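You operate a simulated robot arm through the tools that you are given. There is no shell and no other tool. Be economical: measure what you need, move in short steps, check, and stop when the job is done.

Carry out the task below with a simulated robot arm. There is one attempt and no reset: what you move stays moved.

TASK
Put the white tag marked "10" from the top of the low bench on top of the bundle there and the white tag marked "20" in the brown open carton there.

It is judged by the outcome, as a careful person would: the job done as asked, and still so three seconds after it is handed in. It fails if anything else is knocked over, pushed out of place, dropped, spilled or broken.

THE ROBOT
A 7-joint arm with a two-finger parallel gripper, fixed in place. Base frame: the origin is at the foot of the arm, x ahead of it, y to its left, z up; the work surface is at about z = 0. Lengths are in mm, angles in degrees, forces in N, time in s.
With the tool pointing down near the work surface it reaches from about 240 to 620 mm from the base axis. Its first joint turns from -66.0 to 66.0 degrees. Payload 2.6 kg.
Tool frame: the origin (TCP) lies between the finger pads and is the grasp point; the fingertips stand 30 mm ahead of it; z points along the fingers, y is the line along which they close. The gripper opens to 94 mm. The fingers are 28 mm wide and 10 mm thick; the gripper's body (50 by 96 mm) begins 55 mm behind the TCP.
Orientation is told as [roll, pitch, yaw] about the base's x, y, z axes, in that order, counted from this pose: with the fingers straight down and closing along the base's y, the tool's x points along the base's -x, its y along +y and its z along -z.

THE INTERFACE
- The arm moves only by the tool servo_tool. Its argument "steps" is one flat list of numbers, 6 for each row, row after row: the shift along the tool's x, y, z in mm, then the turn, a rotation vector about the tool's x, y, z in degrees. In form: [x, y, z, rx, ry, rz, x, y, z, rx, ry, rz, ...]. A call has 1 to 12 rows; each row is the pose to reach, as a shift and turn from the pose commanded when the call began, along the tool's axes at that moment. "hand" is the gripper command, from -1 (shut) to 1 (fully open), values between in proportion, set as the call begins (left out, the last holds). A row lasts 0.2 s, in which the tool goes at most 50 mm and 8.6 degrees; a call with a longer step from one row to the next is refused whole, and so is a gripper value outside its range. A pose out of reach is approached as far as the arm can. The call stops where the force on the tool passes 40 N (or 10 N more than at its start, if that is more) or the arm is blocked; 0.2 s more then pass. The fingers move at their own pace (about 72 mm/s each) and stop on an object; they squeeze with about 34 N. The grip force told is the motor's: it shows also when the fingers shut on nothing. Time passes only in rows, and 0.2 s behind the last, so rows that repeat a pose let the fingers close. It gives the time, the measured TCP pose, the force on the tool (base axes), the opening and the grip force at its end, in the units of the frame above (readings bear some noise).
- Cameras (640 x 400 px; columns grow to the right, rows downward): "scene" is fixed at [33.8, 435, 554.3]; the picture's right is [-0.77, -0.64, 0.00], its down [-0.42, 0.52, -0.74] and it looks along [0.47, -0.57, -0.67] (base axes); focal length 298 px, centre (320, 200). "wrist" rides on the gripper at [-37, 0, -58] in the tool frame; the picture's right is [0.00, -1.00, 0.00], its down [0.97, 0.00, -0.24] and it looks along [0.24, 0.00, 0.97] (tool axes); focal length 218 px, centre (320, 200).
- camera(camera): a new picture of that camera. No time passes.
- measure_at(camera, pixels): there is no depth. For up to 12 entries [column, row, z] of the newest picture of that camera ("zoom" is the newest enlarged one), the place [x, y] in the base frame at which the ray of that pixel passes the height z, good to about 3 mm. No time passes.
- inspect(camera, box): a new picture of the part [left, top, right, bottom] of that camera's present view, enlarged. No time passes.
- finish_job(): hands the job in; it is judged then, once.

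Work in short steps. Measure before you move; look again where a grasp or a placing could have gone wrong, and mend it. You have 60 turns and 22 pictures in all, the two below and enlarged ones among them. Open the gripper and draw the arm clear of the work before you hand the job in, unless the task says otherwise; then end with one line.

The tools are called as a command line: name --argument value ..., lists and objects as JSON in quotes. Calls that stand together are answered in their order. servo_tool: Moves the arm, as the interface text tells. Its arguments: {"type":"object","properties":{"steps":{"type":"array"},"hand":{"type":"number"}},"required":["steps"]} The other tools are called the same way: camera (camera) takes a picture; measure_at (camera, pixels) gives the place at which the rays of pixels pass given heights; inspect (camera, box) takes an enlarged picture of a part of a camera's view; finish_job () hands the job in.

At the start:

```text
t: 0.0
position: [391.5, 149.3, 330.5]
tcp_rot: [0.0, 0.0, 0.0]
contact_force: [1.1, 0.2, -0.1]
finger_gap: 93.9
grasp_force: 0.0
```

scene: 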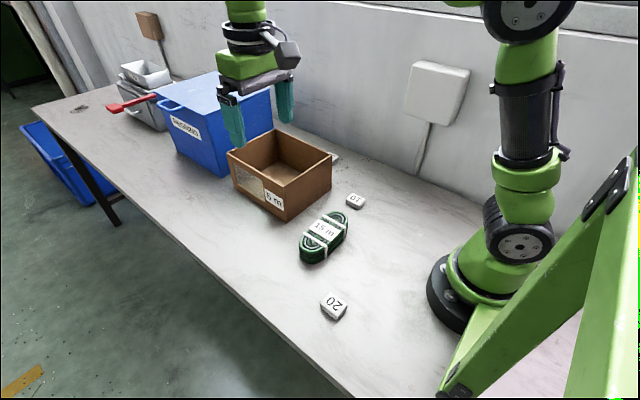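
wrist: 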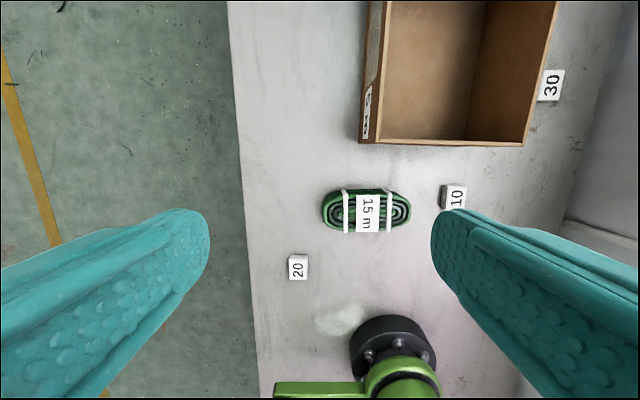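

I see tag 10 at wrist (454,196), tag 20 at (298,268), the bundle at (367,210), and the carton above. I'll enlarge both views and measure.

inspect --camera "scene" --box '[220, 120, 400, 330]'

measure_at --camera "wrist" --pixels '[[441, 186, 12], [467, 186, 12], [465, 209, 12], [441, 208, 12], [289, 256, 12], [308, 256, 12], [307, 280, 12], [289, 280, 12], [323, 210, 20], [411, 208, 20], [367, 190, 20], [367, 232, 20]]'

measure_at --camera "scene" --pixels '[[346, 198, 14], [355, 194, 14], [366, 200, 14], [357, 207, 14], [320, 302, 14], [329, 292, 14], [348, 303, 14], [338, 316, 14], [228, 153, 80], [285, 186, 80], [332, 157, 80], [275, 129, 80]]'

```text
1.90 times, centred on (310, 225) of scene
```

zoom: 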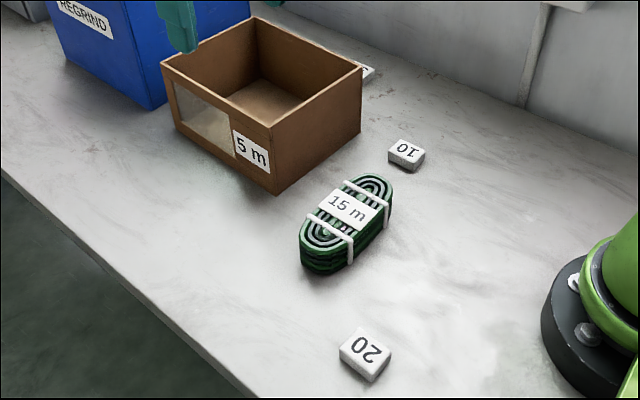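

```text
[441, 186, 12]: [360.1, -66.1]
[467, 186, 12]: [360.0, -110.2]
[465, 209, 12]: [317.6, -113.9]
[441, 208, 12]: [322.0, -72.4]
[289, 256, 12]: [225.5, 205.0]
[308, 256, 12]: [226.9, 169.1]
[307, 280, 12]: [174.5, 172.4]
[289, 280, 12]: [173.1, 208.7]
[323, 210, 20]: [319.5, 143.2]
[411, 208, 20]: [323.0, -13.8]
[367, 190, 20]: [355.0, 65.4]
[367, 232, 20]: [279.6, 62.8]
```

```text
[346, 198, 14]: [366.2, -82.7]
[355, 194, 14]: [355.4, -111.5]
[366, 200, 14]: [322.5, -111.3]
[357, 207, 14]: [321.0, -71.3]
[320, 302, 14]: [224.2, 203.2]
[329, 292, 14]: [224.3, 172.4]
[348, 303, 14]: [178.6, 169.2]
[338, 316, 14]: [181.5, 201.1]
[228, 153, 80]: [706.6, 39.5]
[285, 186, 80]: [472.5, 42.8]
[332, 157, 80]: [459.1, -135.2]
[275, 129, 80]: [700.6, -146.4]
```

Tag 10 is near (340,-93) and tag 20 near (201,187), both about 32 mm wide along y. I'm moving above tag 10 for a closer look.

servo_tool --steps '[7.4, -34.6, 25.7, 0, 0, 0, 14.7, -69.1, 51.4, 0, 0, 0, 22.1, -103.7, 77.1, 0, 0, 0, 29.4, -138.3, 102.9, 0, 0, 0, 36.8, -172.9, 128.6, 0, 0, 0, 44.1, -207.4, 154.3, 0, 0, 0, 51.5, -242, 180, 0, 0, 0, 51.5, -242, 180, 0, 0, 0]' --hand 1

camera --camera "wrist"

```text
t: 1.8
position: [339.9, -98.4, 148.4]
tcp_rot: [0.1, 0.1, 0.0]
contact_force: [0.5, 0.2, 0.6]
finger_gap: 93.6
grasp_force: 0.1
```

```text
18 pictures are left
```

wrist: 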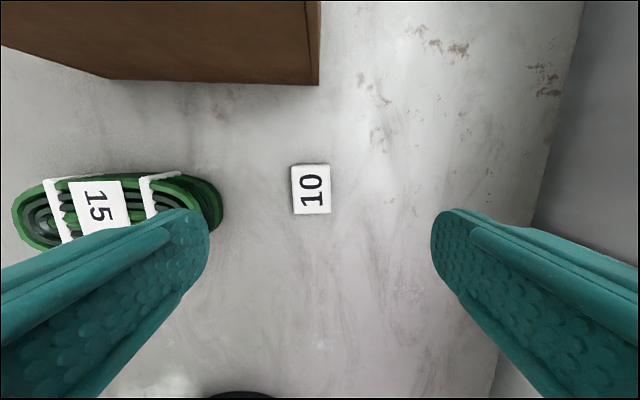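

Tag 10's top runs from (292,165) to (330,214), and the bundle's right end is at (222,205). I'll measure both.

measure_at --camera "wrist" --pixels '[[292, 166, 14], [328, 164, 14], [330, 213, 14], [294, 214, 14], [222, 205, 5], [210, 190, 40], [12, 215, 40], [95, 205, 40], [95, 205, 60], [318, 84, 0], [308, 0, 80]]'

```text
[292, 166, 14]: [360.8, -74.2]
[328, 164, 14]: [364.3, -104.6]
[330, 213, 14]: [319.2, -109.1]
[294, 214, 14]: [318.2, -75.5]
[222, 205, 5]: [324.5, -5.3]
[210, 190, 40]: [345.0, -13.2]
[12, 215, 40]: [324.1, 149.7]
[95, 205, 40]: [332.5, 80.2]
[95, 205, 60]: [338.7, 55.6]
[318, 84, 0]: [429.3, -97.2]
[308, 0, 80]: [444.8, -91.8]
```

Tag 10's centre is about (340.5,-91). I descend to TCP z≈75 with the opening part-closed, and check the pose.

servo_tool --steps '[0, 0, 35, 0, 0, 0, 0, 0, 75, 0, 0, 0, 0, 0, 75, 0, 0, 0]' --hand 0.4

camera --camera "wrist"

```text
t: 2.6
position: [340.4, -92.7, 72.2]
tcp_rot: [0.1, 0.1, 0.0]
contact_force: [-0.7, -0.2, 0.9]
finger_gap: 66.0
grasp_force: 0.1
```

```text
17 pictures are left
```

wrist: 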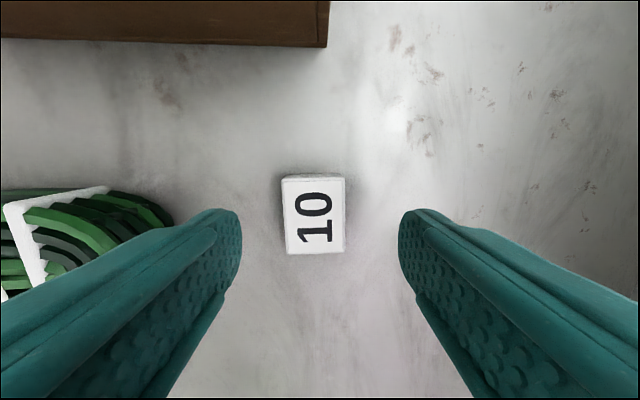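

Tag is at columns 283–345, so I shift y by 2 mm and descend to z≈35.

servo_tool --steps '[0, 2, 20, 0, 0, 0, 0, 2, 38, 0, 0, 0, 0, 2, 38, 0, 0, 0]'

servo_tool --steps '[0, 0, 0, 0, 0, 0, 0, 0, 0, 0, 0, 0, 0, 0, 0, 0, 0, 0]' --hand -1

```text
t: 3.4
position: [339.8, -90.4, 35.6]
tcp_rot: [0.0, 0.0, 0.1]
contact_force: [-0.3, 0.1, 0.5]
finger_gap: 66.1
grasp_force: 0.0
```

```text
t: 4.2
position: [339.4, -90.9, 35.4]
tcp_rot: [0.0, 0.0, 0.0]
contact_force: [-0.2, -0.2, 0.1]
finger_gap: 32.6
grasp_force: 33.8
```

Gripped (32.6 mm). I lift and move toward the bundle, stopping to the side to look at it.

servo_tool --steps '[0, 0, -45, 0, 0, 0, 0, 0, -90, 0, 0, 0, 0, 0, -130, 0, 0, 0, 5, 45, -140, 0, 0, 0, 10, 90, -140, 0, 0, 0, 15, 130, -140, 0, 0, 0, 20, 155, -140, 0, 0, 0, 20, 155, -140, 0, 0, 0]'

camera --camera "wrist"

inspect --camera "scene" --box '[270, 190, 370, 280]'

```text
t: 6.0
position: [320.9, 65.4, 177.1]
tcp_rot: [0.0, 0.0, 0.0]
contact_force: [1.2, 0.0, 0.4]
finger_gap: 32.8
grasp_force: 33.4
```

```text
16 pictures are left
```

wrist: 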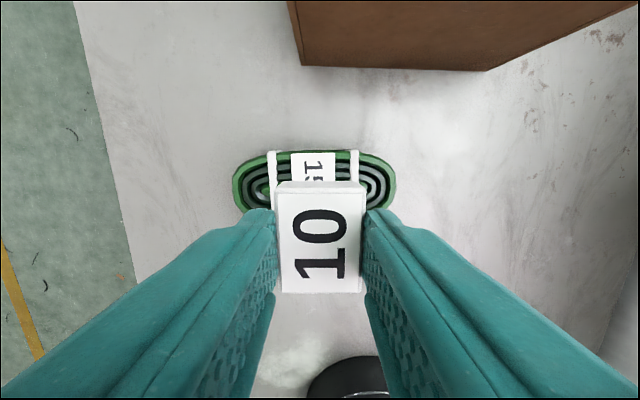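

```text
4.44 times, centred on (320, 235) of scene
```

zoom: 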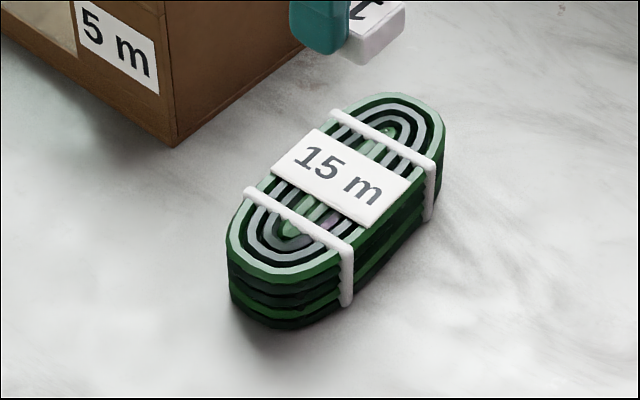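

The bundle's top carries a flat "15 m" card between two straps. I need its height, so I compare top and foot edges in the zoom and the card position in the wrist view.

measure_at --camera "zoom" --pixels '[[228, 250, 40], [228, 250, 30], [231, 300, 0], [350, 250, 40], [346, 304, 0], [342, 178, 30], [342, 178, 40], [342, 178, 50], [248, 190, 40], [352, 245, 40], [334, 112, 40], [433, 162, 40]]'

measure_at --camera "wrist" --pixels '[[292, 153, 30], [335, 152, 30], [292, 153, 40], [335, 152, 40], [292, 153, 50], [335, 152, 50], [233, 190, 40], [397, 190, 40], [315, 150, 40]]'

```text
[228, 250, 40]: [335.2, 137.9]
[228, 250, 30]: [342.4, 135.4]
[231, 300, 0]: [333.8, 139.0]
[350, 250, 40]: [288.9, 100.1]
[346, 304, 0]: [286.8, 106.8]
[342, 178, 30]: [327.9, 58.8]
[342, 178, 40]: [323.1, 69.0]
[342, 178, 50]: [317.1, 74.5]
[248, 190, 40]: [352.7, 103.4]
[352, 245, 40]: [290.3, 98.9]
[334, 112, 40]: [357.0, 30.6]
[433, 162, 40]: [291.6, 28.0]
```

```text
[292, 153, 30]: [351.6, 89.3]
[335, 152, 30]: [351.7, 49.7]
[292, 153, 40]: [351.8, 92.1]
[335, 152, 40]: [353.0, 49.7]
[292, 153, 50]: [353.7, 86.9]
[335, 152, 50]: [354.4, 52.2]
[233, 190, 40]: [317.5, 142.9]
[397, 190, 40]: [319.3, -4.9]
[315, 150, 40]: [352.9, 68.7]
```

Bundle top is about z=40, with the card centred at (321,68). The tag's bottom is about 35 mm below the TCP, so contact is expected at TCP z≈76; I descend to 88.

servo_tool --steps '[0, 2.5, 40, 0, 0, 0, 0, 2.5, 75, 0, 0, 0, 0, 2.5, 88, 0, 0, 0, 0, 2.5, 88, 0, 0, 0]'

inspect --camera "scene" --box '[270, 180, 370, 280]'

```text
t: 7.0
position: [316.5, 64.9, 88.6]
tcp_rot: [0.1, -0.1, -0.1]
contact_force: [-0.3, 0.7, -0.8]
finger_gap: 32.8
grasp_force: 34.9
```

```text
4.00 times, centred on (320, 230) of scene
```

zoom: 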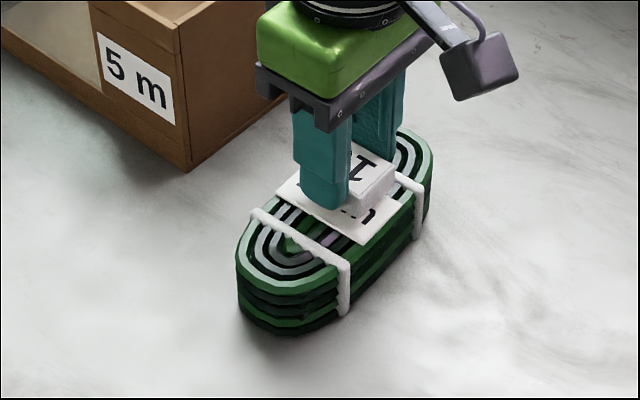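

Tag is above the card. I nudge +x 4, +y 3 and lower 10 mm.

servo_tool --steps '[-4, 3, 4, 0, 0, 0, -4, 3, 8, 0, 0, 0, -4, 3, 10, 0, 0, 0, -4, 3, 10, 0, 0, 0]'

```text
t: 8.0
position: [323.0, 67.9, 81.0]
tcp_rot: [0.0, -0.1, 0.0]
contact_force: [-9.9, -3.3, 27.5]
finger_gap: 32.7
grasp_force: 33.7
```

Contact (27 N up) means the tag is resting on the card. I ease up 1.5 mm and open slightly.

servo_tool --steps '[0, 0, -1.5, 0, 0, 0, 0, 0, -1.5, 0, 0, 0]'

```text
t: 8.6
position: [324.5, 67.0, 80.3]
tcp_rot: [-0.1, -0.1, 0.2]
contact_force: [0.7, 1.0, 4.0]
finger_gap: 32.6
grasp_force: 34.4
```

servo_tool --steps '[0, 0, 0, 0, 0, 0, 0, 0, 0, 0, 0, 0]' --hand -0.05

inspect --camera "scene" --box '[270, 180, 370, 280]'

```text
t: 9.2
position: [323.9, 67.3, 80.9]
tcp_rot: [0.0, 0.0, -0.1]
contact_force: [-0.2, 0.3, -0.2]
finger_gap: 44.6
grasp_force: 0.0
```

```text
4.00 times, centred on (320, 230) of scene
```

zoom: 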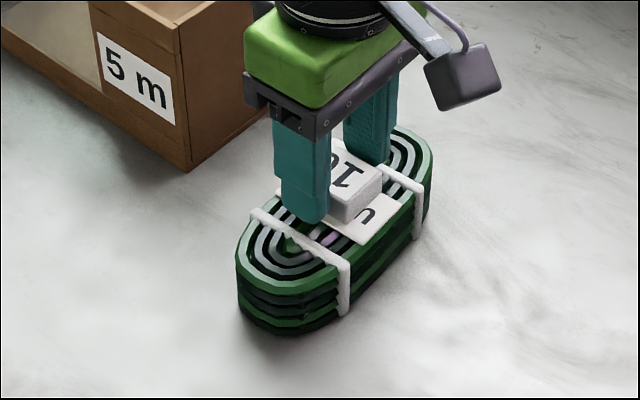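

Tag 10 rests flat on the card. I rise straight up, then move over tag 20.

servo_tool --steps '[0, 0, -40, 0, 0, 0, 0, 0, -80, 0, 0, 0, 30, 30, -80, 0, 0, 0, 62, 60, -80, 0, 0, 0, 92, 90, -80, 0, 0, 0, 122, 120, -70, 0, 0, 0, 122, 120, -50, 0, 0, 0, 122, 120, -50, 0, 0, 0]'

camera --camera "wrist"

camera --camera "scene"

```text
t: 11.0
position: [199.5, 190.1, 133.1]
tcp_rot: [0.0, 0.0, 0.0]
contact_force: [0.2, 0.3, 0.1]
finger_gap: 45.0
grasp_force: 0.2
```

```text
12 pictures are left
```

wrist: 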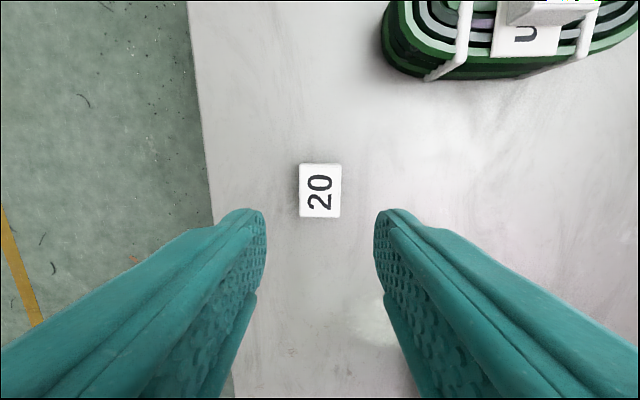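

```text
11 pictures are left
```

scene: 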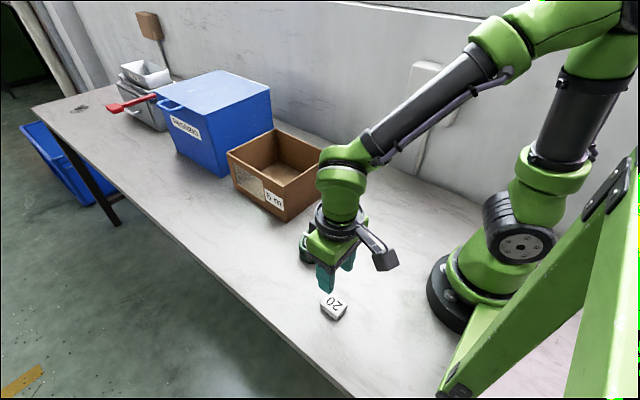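

measure_at --camera "wrist" --pixels '[[300, 164, 14], [340, 165, 14], [340, 218, 14], [300, 217, 14]]'

measure_at --camera "scene" --pixels '[[285, 220, 0], [285, 184, 80], [285, 184, 70], [285, 184, 90], [228, 154, 80], [233, 183, 0], [332, 156, 80], [275, 129, 80], [280, 165, 5]]'

```text
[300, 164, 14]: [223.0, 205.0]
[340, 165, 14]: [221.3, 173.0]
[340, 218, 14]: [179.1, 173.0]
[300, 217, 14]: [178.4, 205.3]
```

```text
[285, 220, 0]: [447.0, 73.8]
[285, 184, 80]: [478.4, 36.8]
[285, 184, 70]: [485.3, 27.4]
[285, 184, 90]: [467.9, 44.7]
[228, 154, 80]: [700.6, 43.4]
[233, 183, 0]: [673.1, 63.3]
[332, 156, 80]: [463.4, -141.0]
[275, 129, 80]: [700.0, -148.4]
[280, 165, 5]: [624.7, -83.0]
```

Tag 20's centre is about (200.5,189), under the tool. I widen to 60 mm and descend to z≈35.

servo_tool --steps '[-1, -1, 35, 0, 0, 0, -1, -1, 70, 0, 0, 0, -1, -1, 90, 0, 0, 0, -1, -1, 97, 0, 0, 0, -1, -1, 97, 0, 0, 0]' --hand 0.28

servo_tool --steps '[0, 0, 0, 0, 0, 0, 0, 0, 0, 0, 0, 0, 0, 0, 0, 0, 0, 0]' --hand -1

```text
t: 12.2
position: [200.0, 187.5, 35.8]
tcp_rot: [0.0, 0.0, 0.0]
contact_force: [-0.2, -0.3, 0.5]
finger_gap: 60.3
grasp_force: 0.0
```

```text
t: 13.0
position: [200.6, 186.9, 35.7]
tcp_rot: [0.0, -0.1, 0.0]
contact_force: [-0.2, 0.4, -0.4]
finger_gap: 32.4
grasp_force: 34.3
```

Gripped. I lift to z≈250 before crossing to the carton.

servo_tool --steps '[0, 0, -43, 0, 0, 0, 0, 0, -86, 0, 0, 0, 0, 0, -129, 0, 0, 0, 0, 0, -172, 0, 0, 0, 0, 0, -215, 0, 0, 0, 0, 0, -215, 0, 0, 0]'

servo_tool --steps '[-37.5, -25.2, 0, 0, 0, 0, -75, -50.5, 0, 0, 0, 0, -112.5, -75.7, 0, 0, 0, 0, -150, -101, 0, 0, 0, 0, -187.5, -126, 0, 0, 0, 0, -225, -151.5, 0, 0, 0, 0, -262.5, -177, 0, 0, 0, 0, -300, -202, 0, 0, 0, 0, -300, -202, 0, 0, 0, 0]'

camera --camera "wrist"

camera --camera "scene"

```text
t: 14.4
position: [204.7, 188.2, 249.5]
tcp_rot: [0.0, 0.0, 0.0]
contact_force: [0.6, -0.4, 0.2]
finger_gap: 32.5
grasp_force: 34.2
```

```text
t: 16.4
position: [504.2, -17.5, 249.2]
tcp_rot: [0.1, 0.0, 0.0]
contact_force: [-0.5, 0.4, -0.4]
finger_gap: 32.2
grasp_force: 34.3
```

```text
10 pictures are left
```

wrist: 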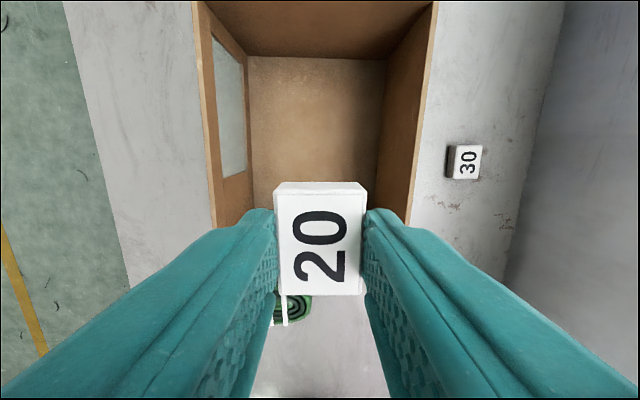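

```text
9 pictures are left
```

scene: 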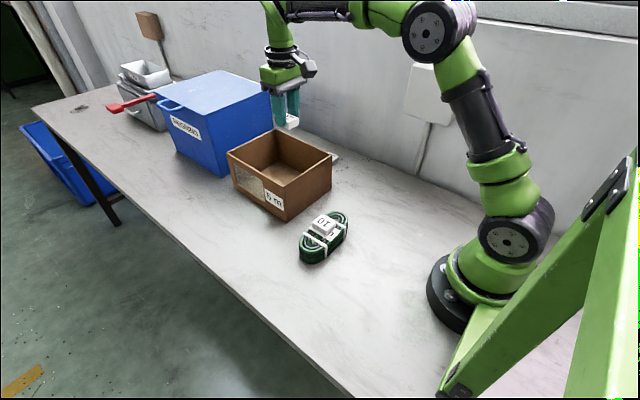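

Tag 10 stands on the bundle, and the wrist view shows the carton floor (far edge row 57, columns 248–386). I measure the carton's bounds.

measure_at --camera "wrist" --pixels '[[248, 58, 5], [386, 60, 5], [255, 180, 5], [379, 180, 5], [205, 100, 115], [430, 60, 115], [213, 222, 115], [413, 200, 115]]'

measure_at --camera "scene" --pixels '[[285, 185, 115], [228, 154, 115], [332, 156, 115], [275, 129, 115]]'

```text
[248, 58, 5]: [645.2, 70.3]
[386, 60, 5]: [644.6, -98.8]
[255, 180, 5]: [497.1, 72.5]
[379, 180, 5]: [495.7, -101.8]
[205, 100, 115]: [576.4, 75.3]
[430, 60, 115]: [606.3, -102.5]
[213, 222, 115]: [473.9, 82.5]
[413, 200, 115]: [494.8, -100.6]
```

```text
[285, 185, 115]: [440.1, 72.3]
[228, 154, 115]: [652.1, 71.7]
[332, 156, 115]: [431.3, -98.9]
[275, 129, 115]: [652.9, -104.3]
```

Carton interior is roughly x 445–645, y −95–65, 115 mm tall. I move to (540,−15) and descend inside to z≈60.

servo_tool --steps '[-36, 2, 0, 0, 0, 0, -36, 2, 40, 0, 0, 0, -36, 2, 80, 0, 0, 0, -36, 2, 120, 0, 0, 0, -36, 2, 150, 0, 0, 0, -36, 2, 170, 0, 0, 0, -36, 2, 189, 0, 0, 0, -36, 2, 189, 0, 0, 0]'

camera --camera "scene"

```text
t: 18.2
position: [540.7, -13.5, 61.8]
tcp_rot: [0.0, 0.0, 0.0]
contact_force: [-0.8, -0.5, 0.2]
finger_gap: 32.5
grasp_force: 34.2
```

```text
8 pictures are left
```

scene: 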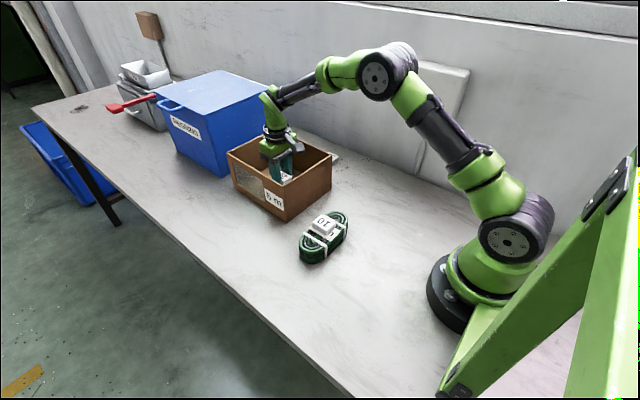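

The tool is inside the carton, clear of its walls. I lower to touch the floor gently.

servo_tool --steps '[0, 0, 5, 0, 0, 0, 0, 0, 10, 0, 0, 0, 0, 0, 14, 0, 0, 0, 0, 0, 17, 0, 0, 0, 0, 0, 17, 0, 0, 0]'

```text
t: 19.4
position: [539.1, -13.3, 41.5]
tcp_rot: [0.0, 0.0, 0.0]
contact_force: [-0.5, 0.4, -0.2]
finger_gap: 32.3
grasp_force: 34.1
```

No contact yet; I go 2 mm lower and release with a moderate opening.

servo_tool --steps '[0, 0, 2, 0, 0, 0, 0, 0, 2, 0, 0, 0]'

servo_tool --steps '[0, 0, 0, 0, 0, 0, 0, 0, 0, 0, 0, 0]' --hand 0.2

servo_tool --steps '[0, 0, -40, 0, 0, 0, 0, 0, -80, 0, 0, 0, 0, 0, -120, 0, 0, 0, 0, 0, -160, 0, 0, 0, 0, 0, -200, 0, 0, 0, 0, 0, -240, 0, 0, 0, 40, 0, -250, 0, 0, 0, 80, 0, -250, 0, 0, 0, 80, 0, -250, 0, 0, 0]'

camera --camera "wrist"

camera --camera "scene"

```text
t: 20.0
position: [539.5, -10.9, 41.1]
tcp_rot: [0.0, 0.0, 0.1]
contact_force: [0.0, 0.0, -0.9]
finger_gap: 32.7
grasp_force: 34.0
```

```text
t: 20.6
position: [538.5, -11.5, 41.5]
tcp_rot: [0.0, 0.0, 0.0]
contact_force: [0.9, -0.9, 0.2]
finger_gap: 56.6
grasp_force: 0.0
```

```text
t: 22.6
position: [458.1, -14.9, 291.8]
tcp_rot: [0.0, 0.0, -0.1]
contact_force: [0.4, 0.4, 0.4]
finger_gap: 56.3
grasp_force: 0.0
```

```text
7 pictures are left
```

wrist: 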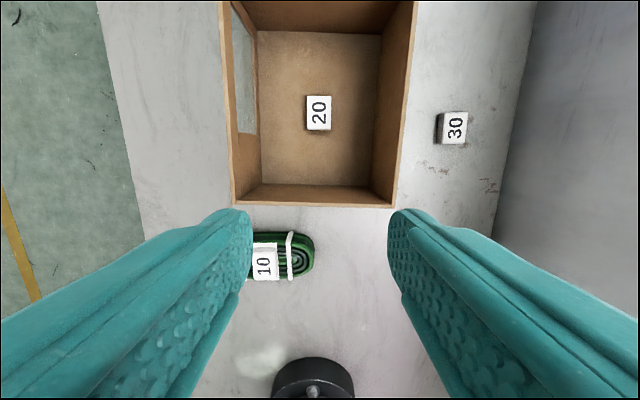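

```text
6 pictures are left
```

scene: 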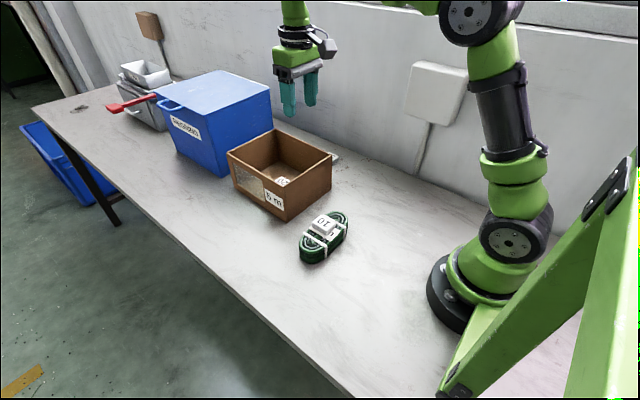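

Tag 20 lies flat in the carton at wrist (318,113), tag 10 lies on the bundle, and nothing else has moved. The arm is clear, so I hand in after opening the gripper.

servo_tool --steps '[0, 0, 0, 0, 0, 0, 0, 0, 0, 0, 0, 0, 0, 0, 0, 0, 0, 0]' --hand 1

finish_job

```text
t: 23.4
position: [458.4, -14.9, 292.4]
tcp_rot: [0.1, 0.0, 0.0]
contact_force: [0.2, -0.3, 0.0]
finger_gap: 93.9
grasp_force: 0.0
```

```text
The job is handed in.
```

Tag "10" is lying on top of the bundle and tag "20" is flat on the floor of the brown carton; in the last pictures nothing else had moved, and the job is handed in.
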